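You operate a simulated robot arm through the tools that you are given. There is no shell and no other tool. Be economical: measure what you need, move in short steps, check, and stop when the job is done.

The job below is to be done with a simulated robot arm. You get a single attempt, and the scene is never put back.

TASK
Turn the stop knob to 25 mm.

The check looks at the end state, three seconds after you hand in, the way a careful person would. Anything else that was tipped, shoved, dropped, spilled or broken makes it a failure.

THE ROBOT
A 7-joint arm with a two-finger parallel gripper on a trunk, on a base that drives. Base frame: it is fixed to the floor where the robot stands at the start and does not move with it; the origin is under the middle of the robot, x ahead of it, y to its left, z up. Units: mm, degrees, N and s.
Its first joint turns from -166.0 to 166.0 degrees. Places, roughly: stop knob [500, 0, 900]. Payload 1.57 kg.
The tool frame sits at the grasp point between the pads (the TCP): z along the fingers, y along the line on which they close. The tips reach 30 mm beyond it. Largest opening 110 mm; finger width 24, thickness 12; the body of the gripper, 48 by 112 mm, starts 78 mm behind the TCP.
Orientation is that of the tool frame in the base frame, as a unit quaternion [w, x, y, z]. With the fingers straight down and closing along the base's y, the tool's x points along the base's -x, its y along +y and its z along -z.

THE INTERFACE
- The arm moves only by the tool apply_moves. Its argument "moves" is a list of rows, each a list of 7 numbers: the gripper command, from -1 (fully open) to 1 (shut), values between in proportion, then the shift along the tool's x, y, z in units of 25 mm (1.0 is 25 mm), then the turn, a rotation vector about the tool's x, y, z in units of 8 degrees (1.0 is 8 degrees). In form: [[claw, dx, dy, dz, ax, ay, az], ...]. A call has 1 to 8 rows; each row shifts and turns the commanded pose from where the row before left it, along the tool's axes as they then stand. A call with a number of a shift or a turn outside -1 to 1 is refused whole. Each row takes 0.2 s and may step no farther than 50 mm and 8.6 degrees from the row before; otherwise, or with a gripper value out of range, the whole call is refused. A pose out of reach is approached as far as the arm can. The call stops where the force on the tool passes 40 N (or 10 N more than at its start, if that is more) or the arm is blocked; 0.2 s more then pass. The fingers move at their own pace (about 45 mm/s each) and stop on an object; they squeeze with about 22 N. The grip force told is the motor's: it shows also when the fingers shut on nothing. Time passes only in rows, and 0.2 s behind the last, so rows that do not move let the fingers close. The reply holds the time, the measured pose of the TCP, the force on the tool along the base axes, the opening and the grip force, in the units named above and with some noise, and new pictures: "views" is both (left out), scene, wrist or none.
- Cameras (640 x 400 px; columns grow to the right, rows downward): "scene" is now at [22.6, 127.2, 1550.5]; the picture's right is [-0.30, -0.95, 0.00], its down [-0.58, 0.18, -0.80] and it looks along [0.76, -0.24, -0.61] (base axes); focal length 268 px, centre (320, 200). "wrist" rides on the gripper at [70, 16, -141] in the tool frame; the picture's right is [-0.23, 0.97, 0.00], its down [-0.86, -0.20, -0.48] and it looks along [-0.47, -0.11, 0.88] (tool axes); focal length 222 px, centre (320, 200). There is no depth. A picture from a camera that has moved, and an enlarged one, comes with that camera's place and axes in the base frame and with its lens.
- raise_lower(by): slides the trunk up (or, below 0, down) by that many mm; the arm and the scene camera ride with it, the base frame stays. It gives what a move gives, with no picture.
- roll_base(legs): drives the robot by 1 to 6 legs, each [ahead, turn to the left] in mm and degrees, along the robot's own axes; the way and the turn of a leg run together, so that a leg with both is an arc; at most 1500 mm and 180 degrees a leg. The arm and the cameras ride along, it lands a little off, and it stops where it bumps. It gives what a move gives, and a new picture of the scene camera.
- turn_head(pan, tilt): turns the head with the scene camera to pan (to the left, within 155 degrees either way) and tilt (down, from -29 to 69), counted from straight ahead of the robot. It gives what a move gives, and a new picture of the scene camera.
- zoom(camera, box): a new picture of the part [left, top, right, bottom] of that camera's present view, enlarged. It takes no simulated time.
- finish_job(): hands the job in; it is judged then, once.

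Work in short steps. Places have to be worked out from the pictures, the camera data and where the tool is seen: move nearer, look again, correct. Check each grasp and each placing, and mend what went wrong. You have 120 turns and 170 pictures in all, those below and enlarged ones among them. Open the gripper and draw the arm clear of the work before you hand the job in, unless the task says otherwise; then end with one line.

The tools are called after "Call:" as name(argument=value, ...) on one line, values as JSON. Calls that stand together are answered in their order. apply_moves: Moves the arm, as the interface text tells. Its arguments: {"type":"object","properties":{"moves":{"type":"array","items":{"type":"array","items":{"type":"number"}}},"views":{"type":"string","enum":["both","scene","wrist","none"]}},"required":["moves"]} The other tools are called the same way: raise_lower (by) slides the trunk up or down; roll_base (legs) drives the base; turn_head (pan, tilt) turns the head that bears the scene camera; zoom (camera, box) takes an enlarged picture of a part of a camera's view; finish_job () hands the job in.

At the start:

```text
clock: 0.0
tool_pos: [478.4, -60.1, 1220.5]
tool_rot: [0.0, 0.0, 1.0, 0.0]
contact_force: [-0.8, -1.1, -0.5]
grip_width: 110.2
finger_force: 0.1
trunk travel left (down, up): [-475.0, 115.0]
robot x, y, heading: [-1.4, 5.2, -0.0]
head pan, tilt: [-17.6, 37.3]
```

scene: 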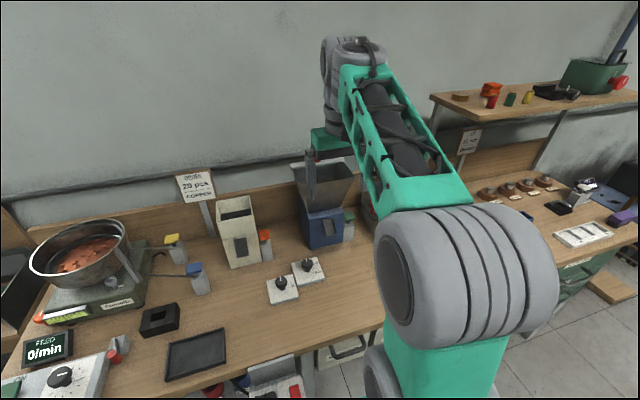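
wrist: 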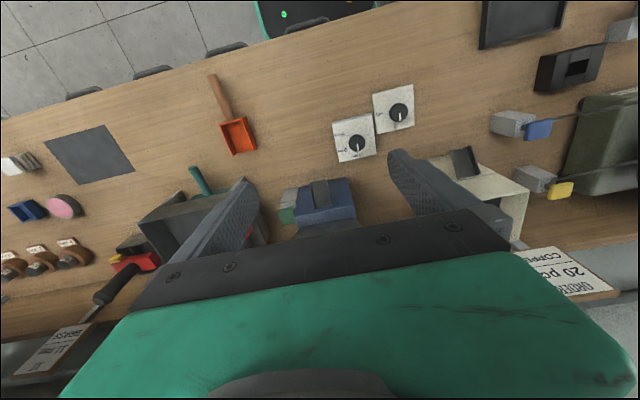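

I see two knobs on white plates; I'll zoom in to both to read labels.

Call:
zoom(camera="scene", box=[250, 240, 350, 310])

Call:
zoom(camera="wrist", box=[320, 75, 430, 175])

```text
5.71 times, centred on (300, 275) of scene
camera zoom: at [22.6, 127.2, 1550.5], right [-0.3, -0.95, 0.0], down [-0.58, 0.18, -0.8], along [0.76, -0.24, -0.61], focal length 1533 px, centre (434, -229)
```

zoom: 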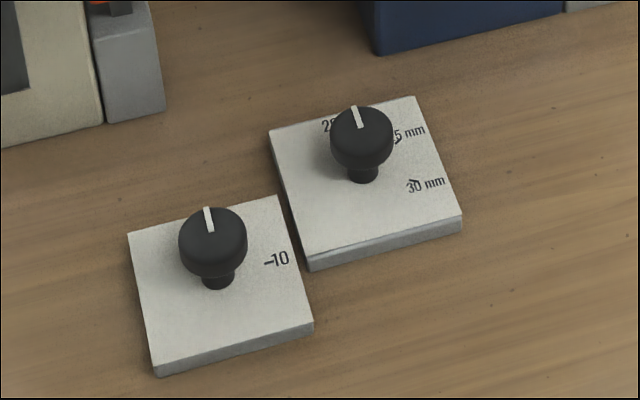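

```text
4.00 times, centred on (375, 125) of wrist
camera zoom: at [408.8, -43.3, 1361.8], right [0.23, 0.97, 0.0], down [0.86, -0.2, 0.48], along [0.47, -0.11, -0.88], focal length 888 px, centre (100, 500)
```

zoom: 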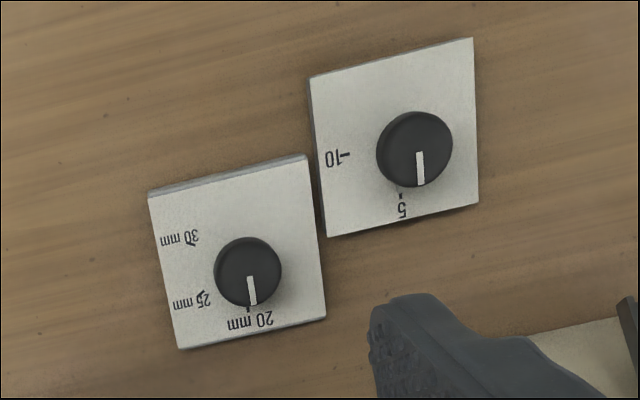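

The right-hand plate (mm labels) is the stop knob. It is at about (529, 2), pointing at 20 mm. I'll move above it and look again.

Call:
apply_moves(moves=[[-0.3, -0.34, 0.4, 0.7, 0, 0, 0], [-0.3, -0.34, 0.4, 0.7, 0, 0, 0], [-0.3, -0.34, 0.4, 0.7, 0, 0, 0], [-0.3, -0.34, 0.4, 0.7, 0, 0, 0], [-0.3, -0.34, 0.4, 0.7, 0, 0, 0], [-0.3, -0.34, 0.4, 0.7, 0, 0, 0]], views="both")

```text
clock: 1.4
tool_pos: [529.4, 1.2, 1115.4]
tool_rot: [0.0, 0.0, 1.0, 0.0]
contact_force: [0.6, 0.5, -0.2]
grip_width: 71.3
finger_force: 0.0
trunk travel left (down, up): [-475.0, 115.0]
robot x, y, heading: [0.2, 1.5, -0.0]
head pan, tilt: [-17.6, 37.3]
camera scene: at [22.7, 127.3, 1550.5], right [-0.3, -0.95, 0.0], down [-0.58, 0.18, -0.8], along [0.76, -0.24, -0.61], focal length 268 px, centre (320, 200)
camera wrist: at [460.4, 17.0, 1257.9], right [0.23, 0.97, 0.0], down [0.85, -0.2, 0.48], along [0.47, -0.11, -0.88], focal length 222 px, centre (320, 200)
```

scene: 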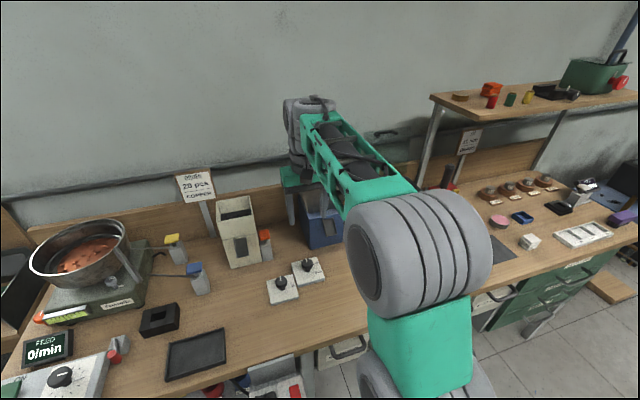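
wrist: 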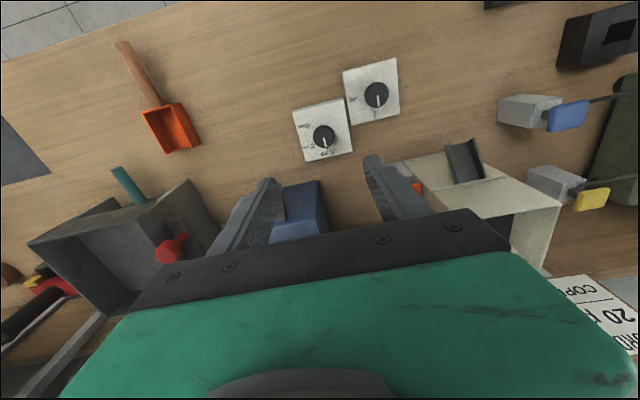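

The knob is ahead below the tool. I'll zoom in for the tick marks.

Call:
zoom(camera="wrist", box=[285, 95, 365, 165])

```text
5.71 times, centred on (325, 130) of wrist
camera zoom: at [460.4, 17.0, 1257.9], right [0.23, 0.97, 0.0], down [0.85, -0.2, 0.48], along [0.47, -0.11, -0.88], focal length 1269 px, centre (291, 600)
```

zoom: 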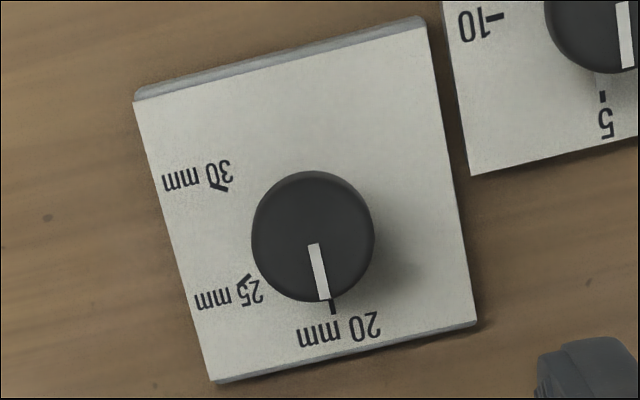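

Spacing is about 60° per step, so 25 mm is 60° clockwise from above. I place the knob axis at about (533.5, 5.8) with its top near z = 936. I'll pre-rotate by -30° and descend to z of about 985.

Call:
apply_moves(moves=[[-0.1, -0.16, 0.184, 0, 0, 0, 0], [-0.1, 0, 0, 0.743, 0, 0, -0.536], [-0.1, 0, 0, 0.743, 0, 0, -0.536], [-0.1, 0, 0, 0.743, 0, 0, -0.536], [-0.1, 0, 0, 0.743, 0, 0, -0.536], [-0.1, 0, 0, 0.743, 0, 0, -0.536], [-0.1, 0, 0, 0.743, 0, 0, -0.536], [-0.1, 0, 0, 0.743, 0, 0, -0.536]])

```text
clock: 3.2
tool_pos: [532.3, 6.6, 985.6]
tool_rot: [0.0, -0.26, 0.966, -0.001]
contact_force: [0.8, -0.5, 0.5]
grip_width: 60.6
finger_force: 0.1
trunk travel left (down, up): [-475.0, 115.0]
robot x, y, heading: [3.6, -1.7, -0.2]
head pan, tilt: [-17.6, 37.3]
camera scene: at [22.7, 127.2, 1550.5], right [-0.3, -0.95, 0.0], down [-0.58, 0.18, -0.8], along [0.76, -0.24, -0.61], focal length 268 px, centre (320, 200)
camera wrist: at [464.1, -15.6, 1126.2], right [-0.29, 0.96, 0.0], down [0.84, 0.26, 0.48], along [0.46, 0.14, -0.88], focal length 222 px, centre (320, 200)
```

scene: 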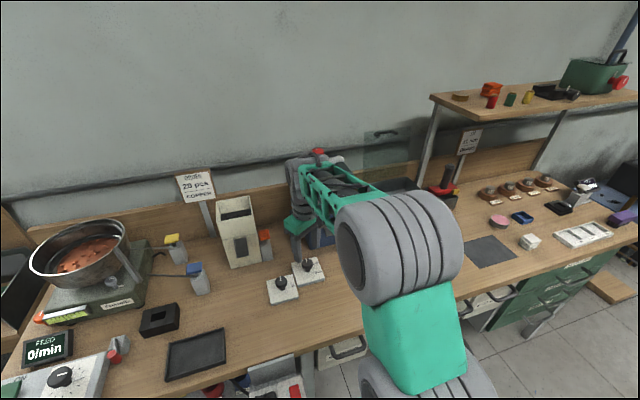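
wrist: 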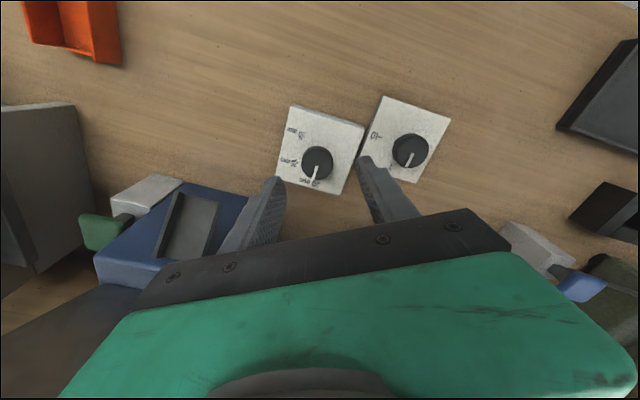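

The knob looks slightly off the tool axis, so I'll zoom in to measure it.

Call:
zoom(camera="wrist", box=[240, 90, 432, 210])

Call:
zoom(camera="scene", box=[268, 210, 348, 300])

```text
3.33 times, centred on (336, 150) of wrist
camera zoom: at [464.1, -15.6, 1126.2], right [-0.29, 0.96, 0.0], down [0.84, 0.26, 0.48], along [0.46, 0.14, -0.88], focal length 740 px, centre (267, 367)
```

zoom: 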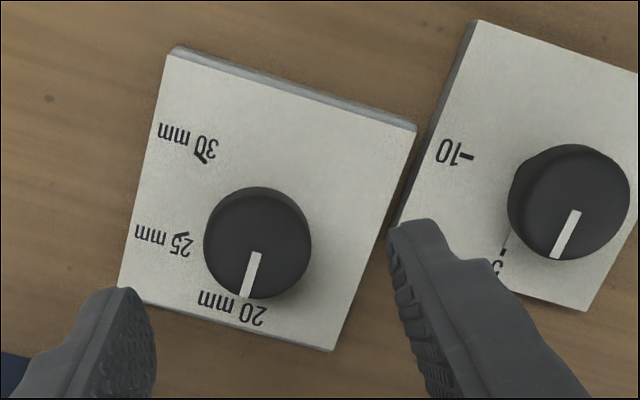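

```text
4.44 times, centred on (308, 255) of scene
camera zoom: at [22.7, 127.2, 1550.5], right [-0.3, -0.95, 0.0], down [-0.58, 0.18, -0.8], along [0.76, -0.24, -0.61], focal length 1193 px, centre (373, -44)
```

zoom: 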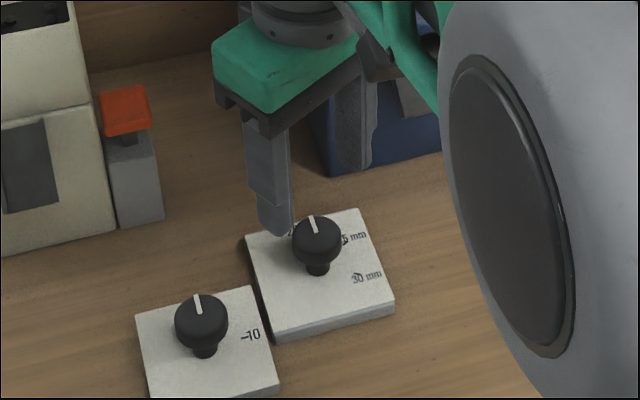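

The knob appears offset by about tool (+7, -2) mm. I'll correct most of that, descend 20 mm and recheck.

Call:
apply_moves(moves=[[-0.1, 0.24, -0.06, 0, 0, 0, 0], [-0.1, 0, 0, 0.4, 0, 0, 0], [-0.1, 0, 0, 0.4, 0, 0, 0], [-0.1, 0, 0, 0, 0, 0, 0]], views="none")

Call:
zoom(camera="wrist", box=[240, 90, 432, 210])

Call:
zoom(camera="scene", box=[268, 220, 348, 290])

```text
clock: 4.2
tool_pos: [528.7, 1.0, 965.9]
tool_rot: [0.001, -0.259, 0.966, 0.0]
contact_force: [0.7, 0.3, -0.4]
grip_width: 60.4
finger_force: 0.1
trunk travel left (down, up): [-475.0, 115.0]
robot x, y, heading: [2.0, -2.9, -0.0]
head pan, tilt: [-17.6, 37.3]
```

```text
3.33 times, centred on (336, 150) of wrist
camera zoom: at [460.0, -20.2, 1106.6], right [-0.29, 0.96, 0.0], down [0.84, 0.26, 0.48], along [0.46, 0.14, -0.88], focal length 740 px, centre (267, 367)
```

zoom: 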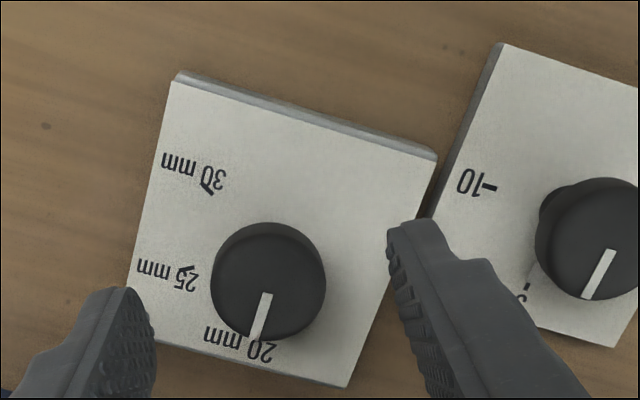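

```text
5.71 times, centred on (308, 255) of scene
camera zoom: at [22.6, 127.2, 1550.5], right [-0.3, -0.95, 0.0], down [-0.58, 0.18, -0.8], along [0.76, -0.24, -0.61], focal length 1533 px, centre (389, -114)
```

zoom: 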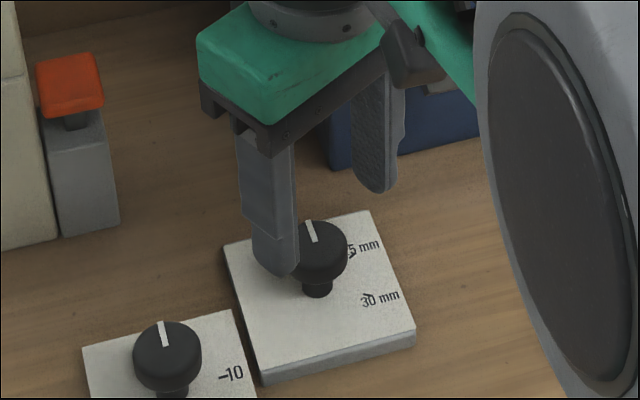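

The knob is now nearly centred, with about 2 mm left along tool x. I'll descend 17 mm so the tips flank the cap.

Call:
apply_moves(moves=[[-0.1, 0.09, 0, 0, 0, 0, 0], [-0.1, 0, 0, 0.34, 0, 0, 0], [-0.1, 0, 0, 0.34, 0, 0, 0], [-0.1, 0, 0, 0, 0, 0, 0]], views="none")

Call:
zoom(camera="wrist", box=[240, 90, 432, 210])

Call:
zoom(camera="scene", box=[268, 220, 348, 290])

```text
clock: 5.2
tool_pos: [527.0, 1.6, 947.3]
tool_rot: [0.0, -0.259, 0.966, 0.0]
contact_force: [0.1, -0.4, 0.7]
grip_width: 60.3
finger_force: 0.0
trunk travel left (down, up): [-475.0, 115.0]
robot x, y, heading: [1.8, 0.4, -0.0]
head pan, tilt: [-17.6, 37.3]
```

```text
3.33 times, centred on (336, 150) of wrist
camera zoom: at [458.3, -21.0, 1090.2], right [-0.29, 0.96, 0.0], down [0.84, 0.26, 0.48], along [0.46, 0.14, -0.88], focal length 740 px, centre (267, 367)
```

zoom: 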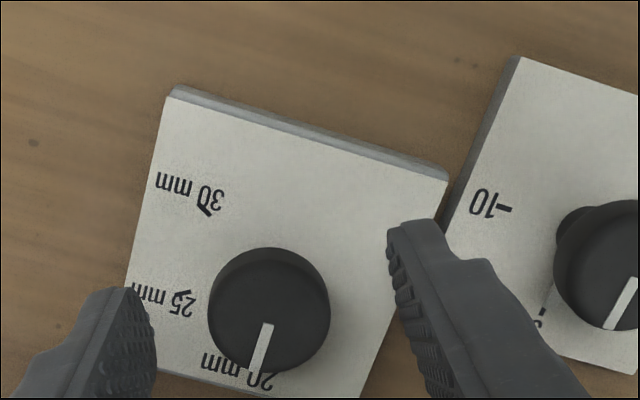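

```text
5.71 times, centred on (308, 255) of scene
camera zoom: at [22.6, 127.2, 1550.5], right [-0.3, -0.95, 0.0], down [-0.58, 0.18, -0.8], along [0.76, -0.24, -0.61], focal length 1533 px, centre (389, -114)
```

zoom: 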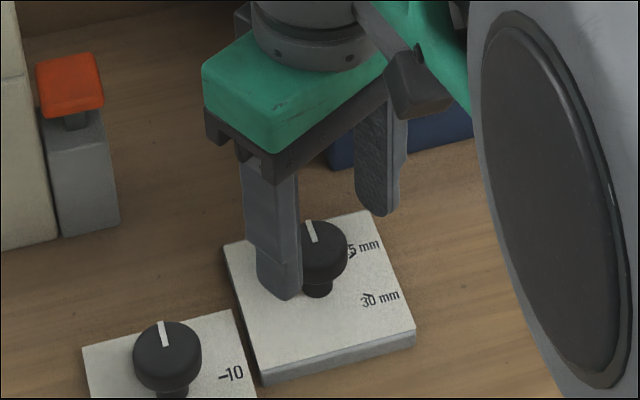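

The cap sits between the fingers and is centred, so I'll close on it.

Call:
apply_moves(moves=[[0.2, 0, 0, 0, 0, 0, 0], [0.6, 0, 0, 0, 0, 0, 0], [1, 0, 0, 0, 0, 0, 0], [1, 0, 0, 0, 0, 0, 0], [1, 0, 0, 0, 0, 0, 0]], views="wrist")

Call:
zoom(camera="wrist", box=[240, 110, 400, 210])

```text
clock: 6.4
tool_pos: [527.1, 0.7, 949.3]
tool_rot: [-0.001, -0.259, 0.966, 0.0]
contact_force: [-0.5, -0.9, -0.1]
grip_width: 0.0
finger_force: 21.3
trunk travel left (down, up): [-475.0, 115.0]
robot x, y, heading: [-0.7, -4.2, -0.0]
head pan, tilt: [-17.6, 37.3]
camera wrist: at [458.3, -21.0, 1090.3], right [-0.29, 0.96, 0.0], down [0.84, 0.26, 0.48], along [0.46, 0.14, -0.88], focal length 222 px, centre (320, 200)
```

wrist: 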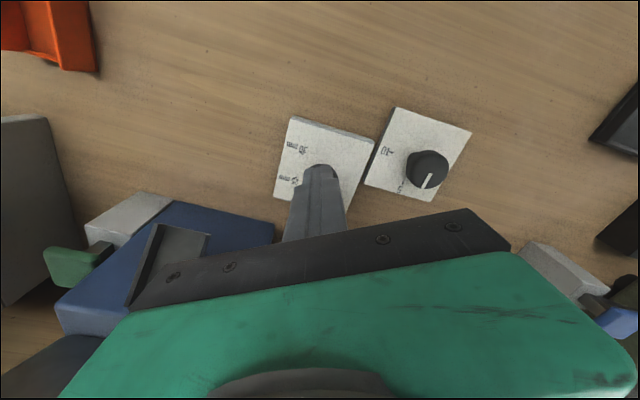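

```text
4.00 times, centred on (320, 160) of wrist
camera zoom: at [458.3, -21.0, 1090.3], right [-0.29, 0.96, 0.0], down [0.84, 0.26, 0.48], along [0.46, 0.14, -0.88], focal length 888 px, centre (320, 360)
```

zoom: 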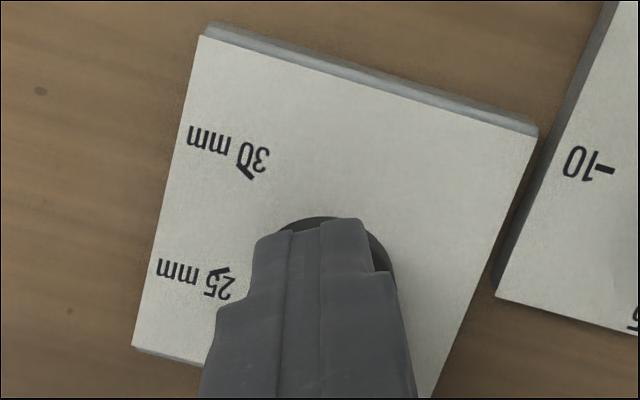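

The fingers shut on nothing, so the cap top lies below the tips (z < 919) and my height estimate was too high. That also shifts my lateral estimate by about tool x -5. I'll rise slightly, open, recentre and look before going lower.

Call:
apply_moves(moves=[[0.5, 0, 0, -0.4, 0, 0, 0], [-0.1, 0, 0, 0, 0, 0, 0], [-0.1, 0, 0, 0, 0, 0, 0], [-0.1, 0, 0, 0, 0, 0, 0], [-0.1, -0.2, 0, 0, 0, 0, 0], [-0.1, 0, 0, 0.4, 0, 0, 0], [-0.1, 0, 0, 0.1, 0, 0, 0], [-0.1, 0, 0, 0, 0, 0, 0]], views="wrist")

Call:
zoom(camera="scene", box=[284, 240, 334, 280])

Call:
zoom(camera="wrist", box=[240, 110, 400, 210])

```text
clock: 8.2
tool_pos: [530.3, 3.2, 945.3]
tool_rot: [0.0, -0.259, 0.966, 0.0]
contact_force: [0.6, -0.3, 1.3]
grip_width: 60.6
finger_force: 0.1
trunk travel left (down, up): [-475.0, 115.0]
robot x, y, heading: [4.1, 0.5, -0.1]
head pan, tilt: [-17.6, 37.3]
camera wrist: at [463.1, -18.3, 1087.1], right [-0.29, 0.96, 0.0], down [0.84, 0.26, 0.48], along [0.46, 0.14, -0.88], focal length 222 px, centre (320, 200)
```

wrist: 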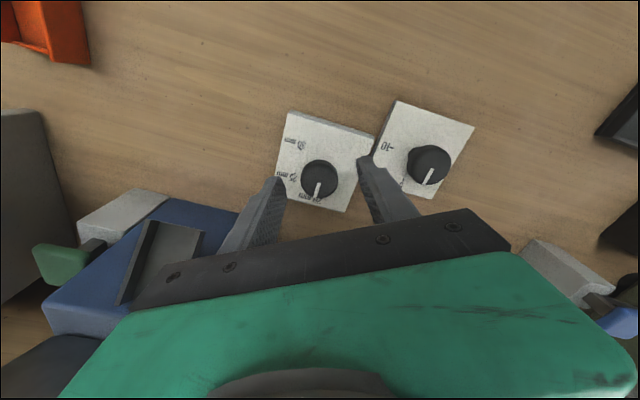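

```text
10.00 times, centred on (309, 260) of scene
camera zoom: at [22.6, 127.2, 1550.4], right [-0.3, -0.95, 0.0], down [-0.58, 0.18, -0.8], along [0.76, -0.24, -0.61], focal length 2683 px, centre (430, -400)
```

zoom: 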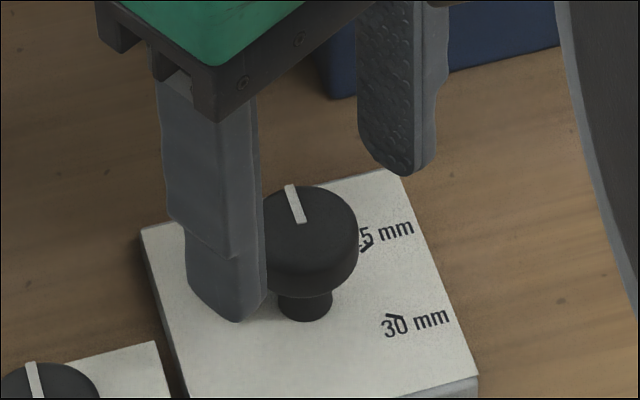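

```text
4.00 times, centred on (320, 160) of wrist
camera zoom: at [463.1, -18.3, 1087.1], right [-0.29, 0.96, 0.0], down [0.84, 0.26, 0.48], along [0.46, 0.14, -0.88], focal length 888 px, centre (320, 360)
```

zoom: 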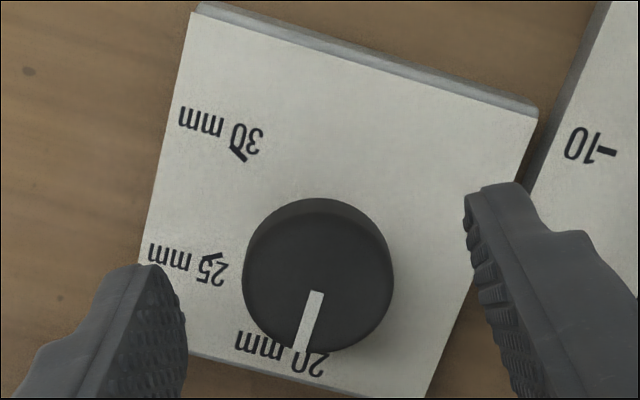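

The cap is centred to within about 3 mm. I'll correct that and descend 8 mm in small steps, watching the force.

Call:
apply_moves(moves=[[-0.1, -0.1, 0, 0, 0, 0, 0], [-0.1, 0, 0, 0.08, 0, 0, 0], [-0.1, 0, 0, 0.08, 0, 0, 0], [-0.1, 0, 0, 0.08, 0, 0, 0], [-0.1, 0, 0, 0.08, 0, 0, 0], [-0.1, 0, 0, 0, 0, 0, 0]], views="none")

Call:
zoom(camera="scene", box=[284, 240, 334, 280])

Call:
zoom(camera="wrist", box=[240, 110, 400, 210])

```text
clock: 9.6
tool_pos: [532.9, 4.4, 938.3]
tool_rot: [0.0, -0.259, 0.966, 0.0]
contact_force: [-0.7, -1.0, -0.3]
grip_width: 60.6
finger_force: 0.0
trunk travel left (down, up): [-475.0, 115.0]
robot x, y, heading: [-1.2, -1.3, 0.4]
head pan, tilt: [-17.6, 37.3]
```

```text
10.00 times, centred on (309, 260) of scene
camera zoom: at [22.6, 127.2, 1550.5], right [-0.3, -0.95, 0.0], down [-0.58, 0.18, -0.8], along [0.76, -0.24, -0.61], focal length 2683 px, centre (430, -400)
```

zoom: 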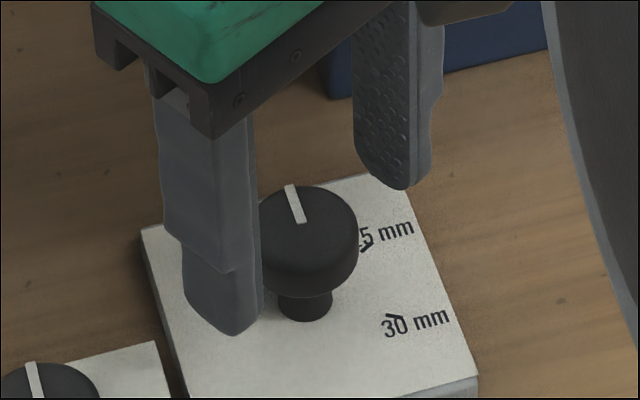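

```text
4.00 times, centred on (320, 160) of wrist
camera zoom: at [464.6, -17.3, 1079.3], right [-0.29, 0.96, 0.0], down [0.84, 0.26, 0.48], along [0.46, 0.14, -0.88], focal length 888 px, centre (320, 360)
```

zoom: 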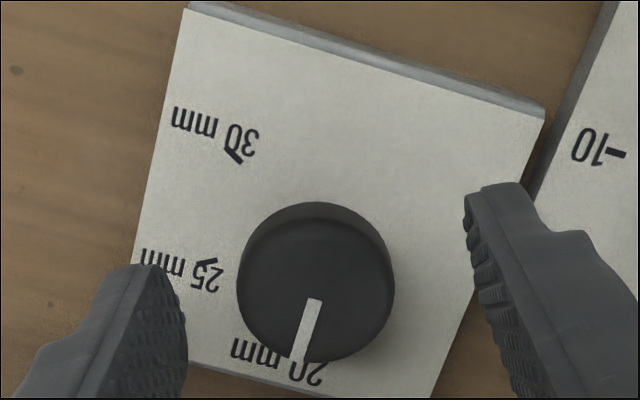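

Comparing apparent size across views puts the cap at z of about 906, with tips now at 908. No contact yet, so I'll descend another 8 mm.

Call:
apply_moves(moves=[[-0.1, 0, 0, 0.1, 0, 0, 0], [-0.1, 0, 0, 0.1, 0, 0, 0], [-0.1, 0, 0, 0.1, 0, 0, 0], [-0.1, 0, 0, 0, 0, 0, 0]], views="none")

Call:
zoom(camera="scene", box=[284, 240, 334, 280])

Call:
zoom(camera="wrist", box=[240, 110, 400, 210])

```text
clock: 10.6
tool_pos: [532.2, 3.4, 929.2]
tool_rot: [0.0, -0.259, 0.966, 0.0]
contact_force: [0.7, 0.0, 0.3]
grip_width: 60.3
finger_force: 0.1
trunk travel left (down, up): [-475.0, 115.0]
robot x, y, heading: [-0.7, 1.1, 0.1]
head pan, tilt: [-17.6, 37.3]
```

```text
10.00 times, centred on (309, 260) of scene
camera zoom: at [22.6, 127.2, 1550.4], right [-0.3, -0.95, 0.0], down [-0.58, 0.18, -0.8], along [0.76, -0.24, -0.61], focal length 2683 px, centre (430, -400)
```

zoom: 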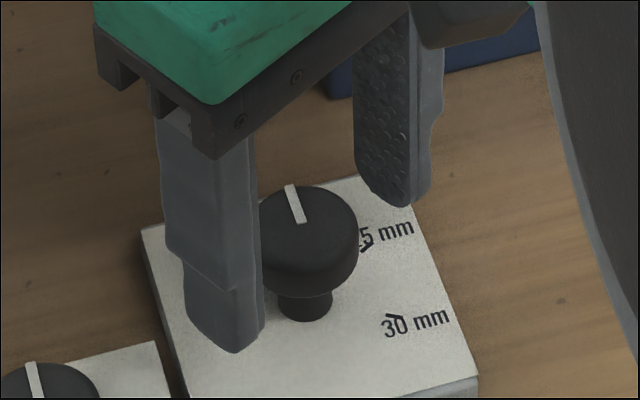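

```text
4.00 times, centred on (320, 160) of wrist
camera zoom: at [464.6, -17.3, 1071.5], right [-0.29, 0.96, 0.0], down [0.84, 0.26, 0.48], along [0.46, 0.14, -0.88], focal length 888 px, centre (320, 360)
```

zoom: 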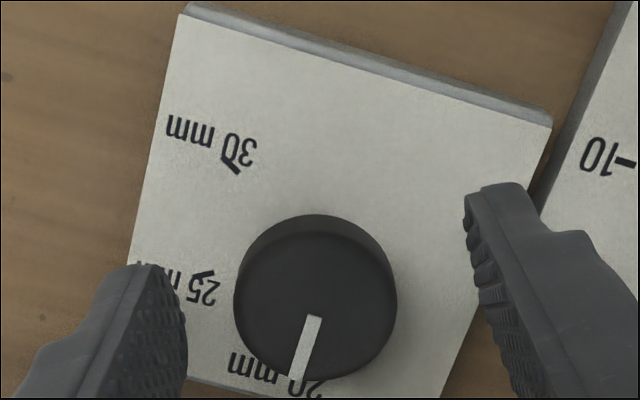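

The scene triangulation puts the cap top at z of about 913, with the tips now around 899. I'll shift tool x -4 and y -1, go 5 mm deeper, then look.

Call:
apply_moves(moves=[[-0.1, -0.16, -0.04, 0, 0, 0, 0], [-0.1, 0, 0, 0.1, 0, 0, 0], [-0.1, 0, 0, 0.1, 0, 0, 0], [-0.1, 0, 0, 0, 0, 0, 0]], views="none")

Call:
zoom(camera="wrist", box=[240, 110, 400, 210])

```text
clock: 11.6
tool_pos: [537.7, 4.7, 925.0]
tool_rot: [-0.001, -0.259, 0.966, 0.0]
contact_force: [1.2, 0.3, 0.2]
grip_width: 60.7
finger_force: 0.1
trunk travel left (down, up): [-475.0, 115.0]
robot x, y, heading: [-0.4, -1.8, 0.4]
head pan, tilt: [-17.6, 37.3]
```

```text
4.00 times, centred on (320, 160) of wrist
camera zoom: at [469.3, -16.7, 1066.7], right [-0.29, 0.96, 0.0], down [0.84, 0.26, 0.48], along [0.46, 0.14, -0.88], focal length 888 px, centre (320, 360)
```

zoom: 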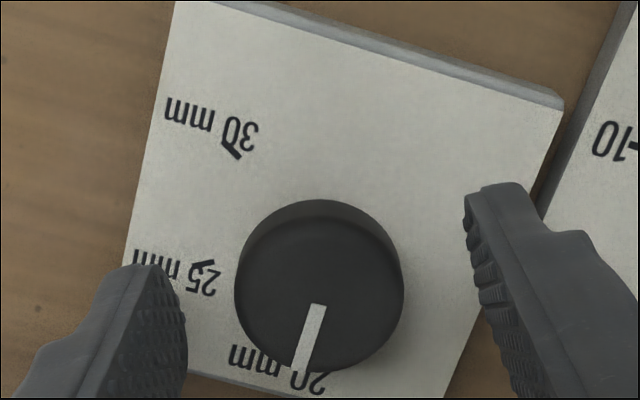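

The cap is centred well enough between the pads, so I'll close.

Call:
apply_moves(moves=[[0.2, 0.05, 0, 0, 0, 0, 0], [0.5, 0, 0, 0, 0, 0, 0], [1, 0, 0, 0, 0, 0, 0], [1, 0, 0, 0, 0, 0, 0], [1, 0, 0, 0, 0, 0, 0]], views="none")

Call:
zoom(camera="wrist", box=[240, 110, 400, 210])

```text
clock: 12.8
tool_pos: [536.7, 3.2, 925.3]
tool_rot: [0.0, -0.259, 0.966, 0.0]
contact_force: [1.9, -3.7, -0.4]
grip_width: 33.2
finger_force: 40.0
trunk travel left (down, up): [-475.0, 115.0]
robot x, y, heading: [2.1, 0.2, -0.1]
head pan, tilt: [-17.6, 37.3]
```

```text
4.00 times, centred on (320, 160) of wrist
camera zoom: at [468.6, -17.8, 1066.5], right [-0.29, 0.96, 0.0], down [0.84, 0.25, 0.48], along [0.46, 0.14, -0.88], focal length 888 px, centre (320, 360)
```

zoom: 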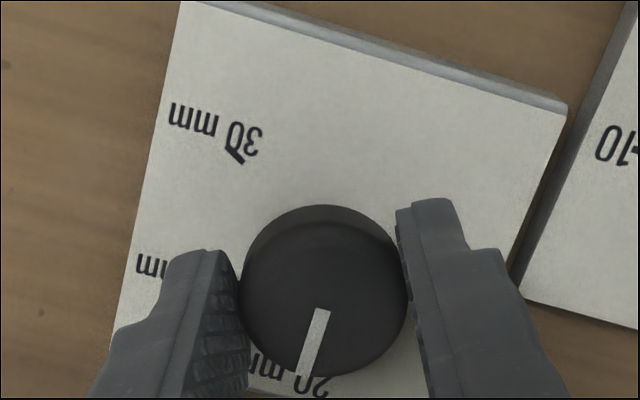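

The grip is good at 33 mm. I'll turn +30° about tool z first and check that the knob follows.

Call:
apply_moves(moves=[[1, 0, 0, 0, 0, 0, 0.625], [1, 0, 0, 0, 0, 0, 0.625], [1, 0, 0, 0, 0, 0, 0.625], [1, 0, 0, 0, 0, 0, 0.625], [1, 0, 0, 0, 0, 0, 0.625], [1, 0, 0, 0, 0, 0, 0.625]], views="wrist")

Call:
zoom(camera="wrist", box=[240, 110, 400, 210])

```text
clock: 14.2
tool_pos: [536.2, 5.1, 925.4]
tool_rot: [0.0, -0.001, 1.0, -0.001]
contact_force: [1.6, 2.5, 5.0]
grip_width: 33.0
finger_force: 41.4
trunk travel left (down, up): [-475.0, 115.0]
robot x, y, heading: [0.8, -1.8, 0.1]
head pan, tilt: [-17.6, 37.3]
camera wrist: at [467.0, 20.7, 1066.5], right [0.23, 0.97, 0.0], down [0.85, -0.2, 0.48], along [0.47, -0.11, -0.88], focal length 222 px, centre (320, 200)
```

wrist: 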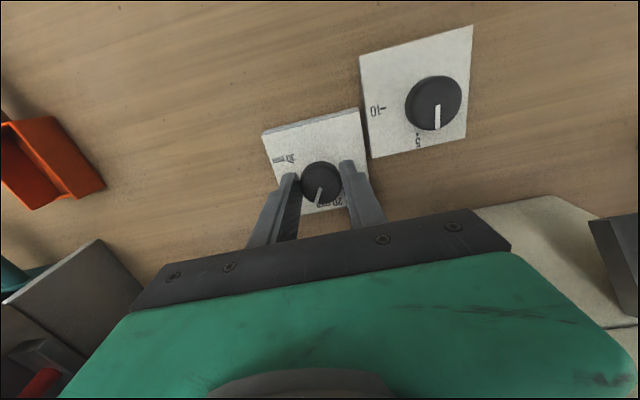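

```text
4.00 times, centred on (320, 160) of wrist
camera zoom: at [467.0, 20.7, 1066.5], right [0.23, 0.97, 0.0], down [0.85, -0.2, 0.48], along [0.47, -0.11, -0.88], focal length 888 px, centre (320, 360)
```

zoom: 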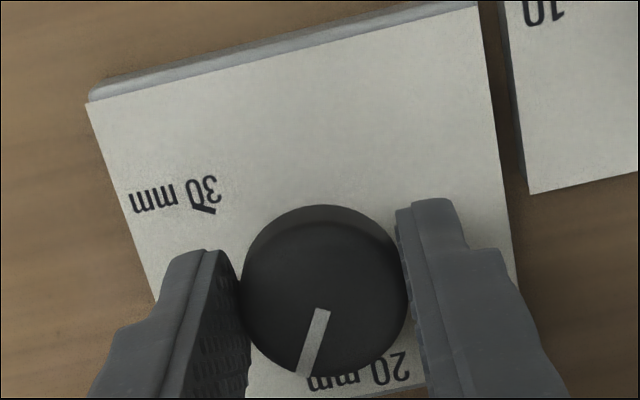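

The knob follows rigidly and the plate stayed put. I'll turn the remaining 30°.

Call:
apply_moves(moves=[[1, 0, 0, 0, 0, 0, 0.625], [1, 0, 0, 0, 0, 0, 0.625], [1, 0, 0, 0, 0, 0, 0.625], [1, 0, 0, 0, 0, 0, 0.625], [1, 0, 0, 0, 0, 0, 0.625], [1, 0, 0, 0, 0, 0, 0.625], [1, 0, 0, 0, 0, 0, 0]], views="wrist")

Call:
zoom(camera="wrist", box=[240, 110, 400, 210])

Call:
zoom(camera="scene", box=[284, 240, 334, 280])

```text
clock: 15.8
tool_pos: [536.7, 7.2, 923.9]
tool_rot: [0.0, 0.258, 0.966, 0.001]
contact_force: [3.4, 22.0, 4.1]
grip_width: 33.4
finger_force: 41.0
trunk travel left (down, up): [-475.0, 115.0]
robot x, y, heading: [2.8, 3.0, 0.3]
head pan, tilt: [-17.6, 37.3]
camera wrist: at [484.7, 54.8, 1066.5], right [0.68, 0.73, 0.0], down [0.64, -0.6, 0.48], along [0.35, -0.33, -0.88], focal length 222 px, centre (320, 200)
```

wrist: 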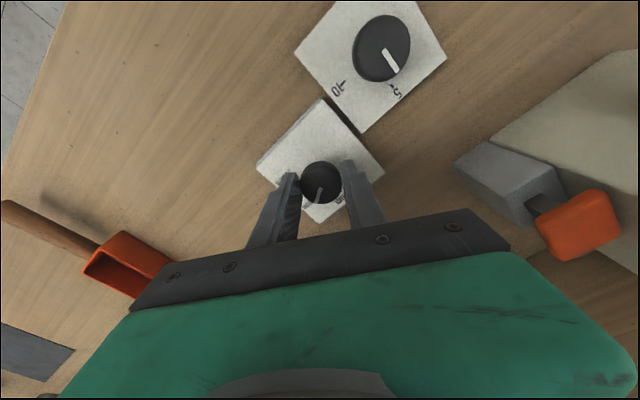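

```text
4.00 times, centred on (320, 160) of wrist
camera zoom: at [484.7, 54.8, 1066.5], right [0.68, 0.73, 0.0], down [0.64, -0.6, 0.48], along [0.35, -0.33, -0.88], focal length 888 px, centre (320, 360)
```

zoom: 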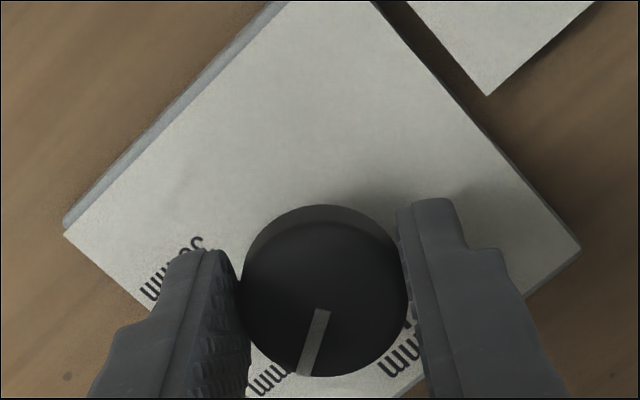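

```text
10.00 times, centred on (309, 260) of scene
camera zoom: at [22.5, 129.8, 1550.3], right [-0.3, -0.95, 0.0], down [-0.58, 0.18, -0.8], along [0.76, -0.24, -0.61], focal length 2683 px, centre (430, -400)
```

zoom: 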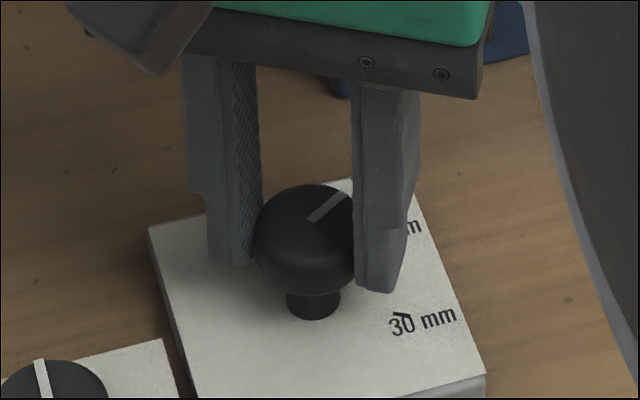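

The knob is at the target angle by eye, but there is a 22 N side load. I'll relieve it with a small shift along +y before opening.

Call:
apply_moves(moves=[[1, 0.01, 0.03, 0, 0, 0, 0], [1, 0.01, 0.03, 0, 0, 0, 0], [1, 0, 0, 0, 0, 0, 0]], views="none")

```text
clock: 16.6
tool_pos: [538.2, 6.5, 925.2]
tool_rot: [0.0, 0.259, 0.966, 0.0]
contact_force: [0.8, 13.1, 2.2]
grip_width: 33.3
finger_force: 41.1
trunk travel left (down, up): [-475.0, 115.0]
robot x, y, heading: [-0.1, -6.3, 0.0]
head pan, tilt: [-17.6, 37.3]
```

Halved. I'll repeat the same shift.

Call:
apply_moves(moves=[[1, 0.01, 0.03, 0, 0, 0, 0], [1, 0.01, 0.03, 0, 0, 0, 0], [1, 0, 0, 0, 0, 0, 0]], views="none")

```text
clock: 17.4
tool_pos: [536.6, 5.6, 924.7]
tool_rot: [0.0, 0.26, 0.966, -0.001]
contact_force: [-1.8, -6.3, 0.0]
grip_width: 33.5
finger_force: 41.6
trunk travel left (down, up): [-475.0, 115.0]
robot x, y, heading: [0.3, -1.0, 0.0]
head pan, tilt: [-17.6, 37.3]
```

The load is nearly gone. I'll open, raise and look.

Call:
apply_moves(moves=[[0.35, 0, 0, 0, 0, 0, 0], [0.2, 0, 0, 0, 0, 0, 0], [0, 0, 0, 0, 0, 0, 0], [-0.1, 0, 0, 0, 0, 0, 0], [-0.1, 0, 0, -0.8, 0, 0, 0], [-0.1, 0, 0, -0.8, 0, 0, 0], [-0.1, 0, 0, -0.8, 0, 0, 0], [-0.1, 0, 0, -0.8, 0, 0, 0]], views="both")

Call:
zoom(camera="wrist", box=[240, 70, 400, 170])

Call:
zoom(camera="scene", box=[250, 240, 350, 310])

```text
clock: 19.2
tool_pos: [536.4, 9.2, 1004.1]
tool_rot: [0.0, 0.259, 0.966, 0.0]
contact_force: [0.1, 0.2, -0.4]
grip_width: 60.4
finger_force: 0.2
trunk travel left (down, up): [-475.0, 115.0]
robot x, y, heading: [2.4, -2.7, -0.1]
head pan, tilt: [-17.6, 37.3]
camera scene: at [22.5, 127.4, 1550.4], right [-0.3, -0.95, 0.0], down [-0.58, 0.18, -0.8], along [0.76, -0.24, -0.61], focal length 268 px, centre (320, 200)
camera wrist: at [484.5, 58.1, 1146.1], right [0.68, 0.73, 0.0], down [0.64, -0.6, 0.48], along [0.35, -0.33, -0.88], focal length 222 px, centre (320, 200)
```

scene: 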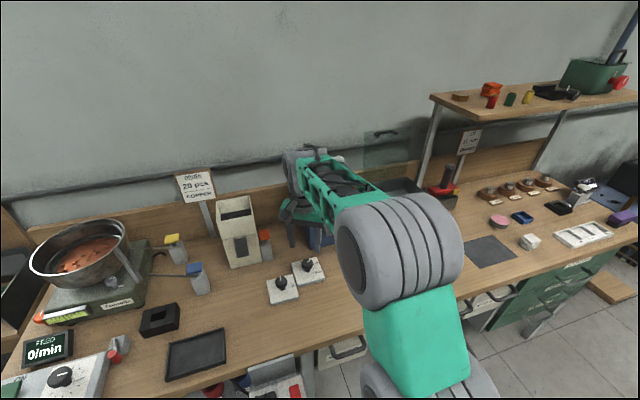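
wrist: 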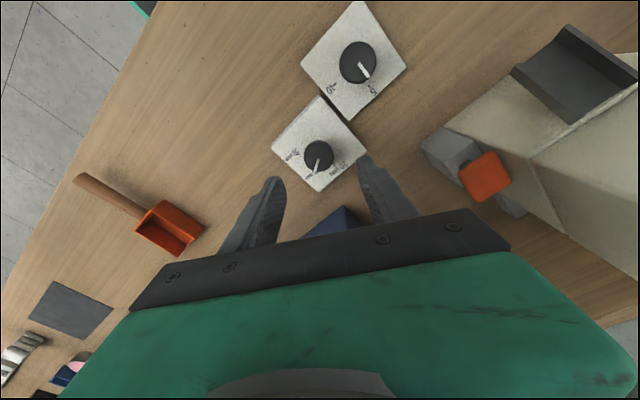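

```text
4.00 times, centred on (320, 120) of wrist
camera zoom: at [484.5, 58.1, 1146.1], right [0.68, 0.73, 0.0], down [0.64, -0.6, 0.48], along [0.35, -0.33, -0.88], focal length 888 px, centre (320, 520)
```

zoom: 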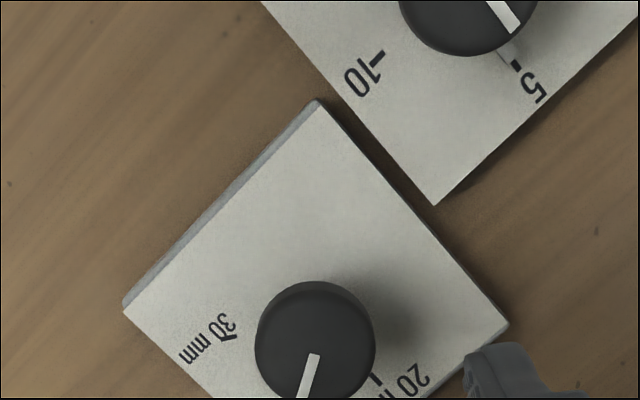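

```text
5.71 times, centred on (300, 275) of scene
camera zoom: at [22.5, 127.4, 1550.4], right [-0.3, -0.95, 0.0], down [-0.58, 0.18, -0.8], along [0.76, -0.24, -0.61], focal length 1533 px, centre (434, -229)
```

zoom: 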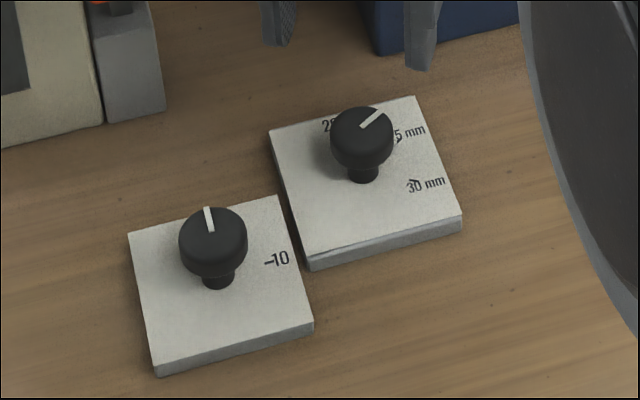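

The plate did not move. I'll raise and rotate back to the first viewing pose to check the pointer against the ticks.

Call:
apply_moves(moves=[[-0.1, 0, 0, -0.56, 0, 0, -0.469], [-0.1, 0, 0, -0.56, 0, 0, -0.469], [-0.1, 0, 0, -0.56, 0, 0, -0.469], [-0.1, 0, 0, -0.56, 0, 0, -0.469], [-0.1, 0, 0, -0.56, 0, 0, -0.469], [-0.1, 0, 0, -0.56, 0, 0, -0.469], [-0.1, 0, 0, -0.56, 0, 0, -0.469], [-0.1, 0, 0, -0.56, 0, 0, -0.469]], views="none")

Call:
zoom(camera="wrist", box=[285, 95, 365, 165])

```text
clock: 21.0
tool_pos: [536.9, 7.2, 1117.0]
tool_rot: [0.0, -0.001, 1.0, 0.001]
contact_force: [-0.6, 0.6, 0.7]
grip_width: 60.4
finger_force: 0.0
trunk travel left (down, up): [-475.0, 115.0]
robot x, y, heading: [-5.6, 0.5, -0.1]
head pan, tilt: [-17.6, 37.3]
```

```text
5.71 times, centred on (325, 130) of wrist
camera zoom: at [468.1, 22.9, 1258.4], right [0.23, 0.97, 0.0], down [0.86, -0.2, 0.48], along [0.47, -0.11, -0.88], focal length 1269 px, centre (291, 600)
```

zoom: 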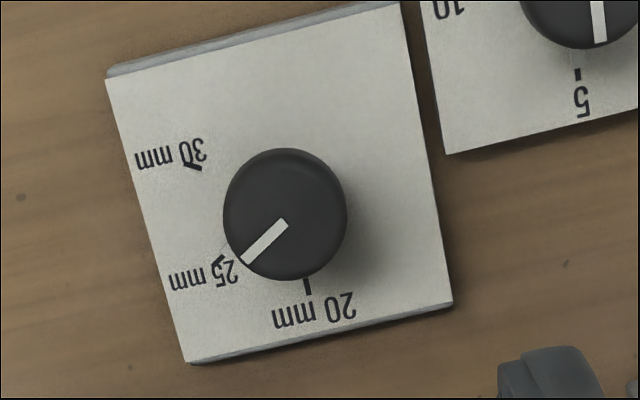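

The pointer now reads about 60° in plate coordinates, aligned with the 25 mm tick. The plate and neighbouring items are unmoved, so I'll raise the arm clear and open the gripper.

Call:
apply_moves(moves=[[-0.1, 0, 0, -1, 0, 0, 0], [-0.1, 0, 0, -1, 0, 0, 0], [-0.1, 0, 0, -1, 0, 0, 0], [-0.1, 0, 0, -1, 0, 0, 0], [-1, 0, 0, 0, 0, 0, 0], [-1, 0, 0, 0, 0, 0, 0], [-1, 0, 0, 0, 0, 0, 0], [-1, 0, 0, 0, 0, 0, 0]], views="scene")

```text
clock: 22.8
tool_pos: [536.6, 5.8, 1217.1]
tool_rot: [-0.001, 0.0, 1.0, 0.0]
contact_force: [0.9, 0.1, 0.1]
grip_width: 109.9
finger_force: 0.1
trunk travel left (down, up): [-475.0, 115.0]
robot x, y, heading: [1.2, 1.9, -0.0]
head pan, tilt: [-17.6, 37.3]
camera scene: at [22.6, 127.4, 1550.4], right [-0.3, -0.95, 0.0], down [-0.58, 0.18, -0.8], along [0.76, -0.24, -0.61], focal length 268 px, centre (320, 200)
```

scene: 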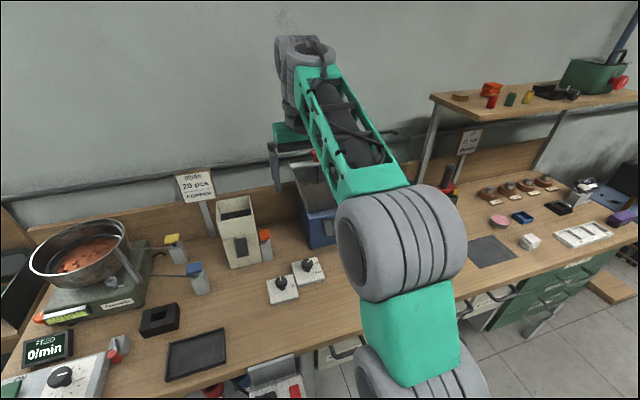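

The arm is clear, the gripper is open and nothing else has moved, so I'm handing in.

Call:
finish_job()

```text
The job is handed in.
```

I turned the stop knob from 20 mm to 25 mm: its pointer lines up with the 25 mm tick to within about 1°, and nothing else appears to have moved.
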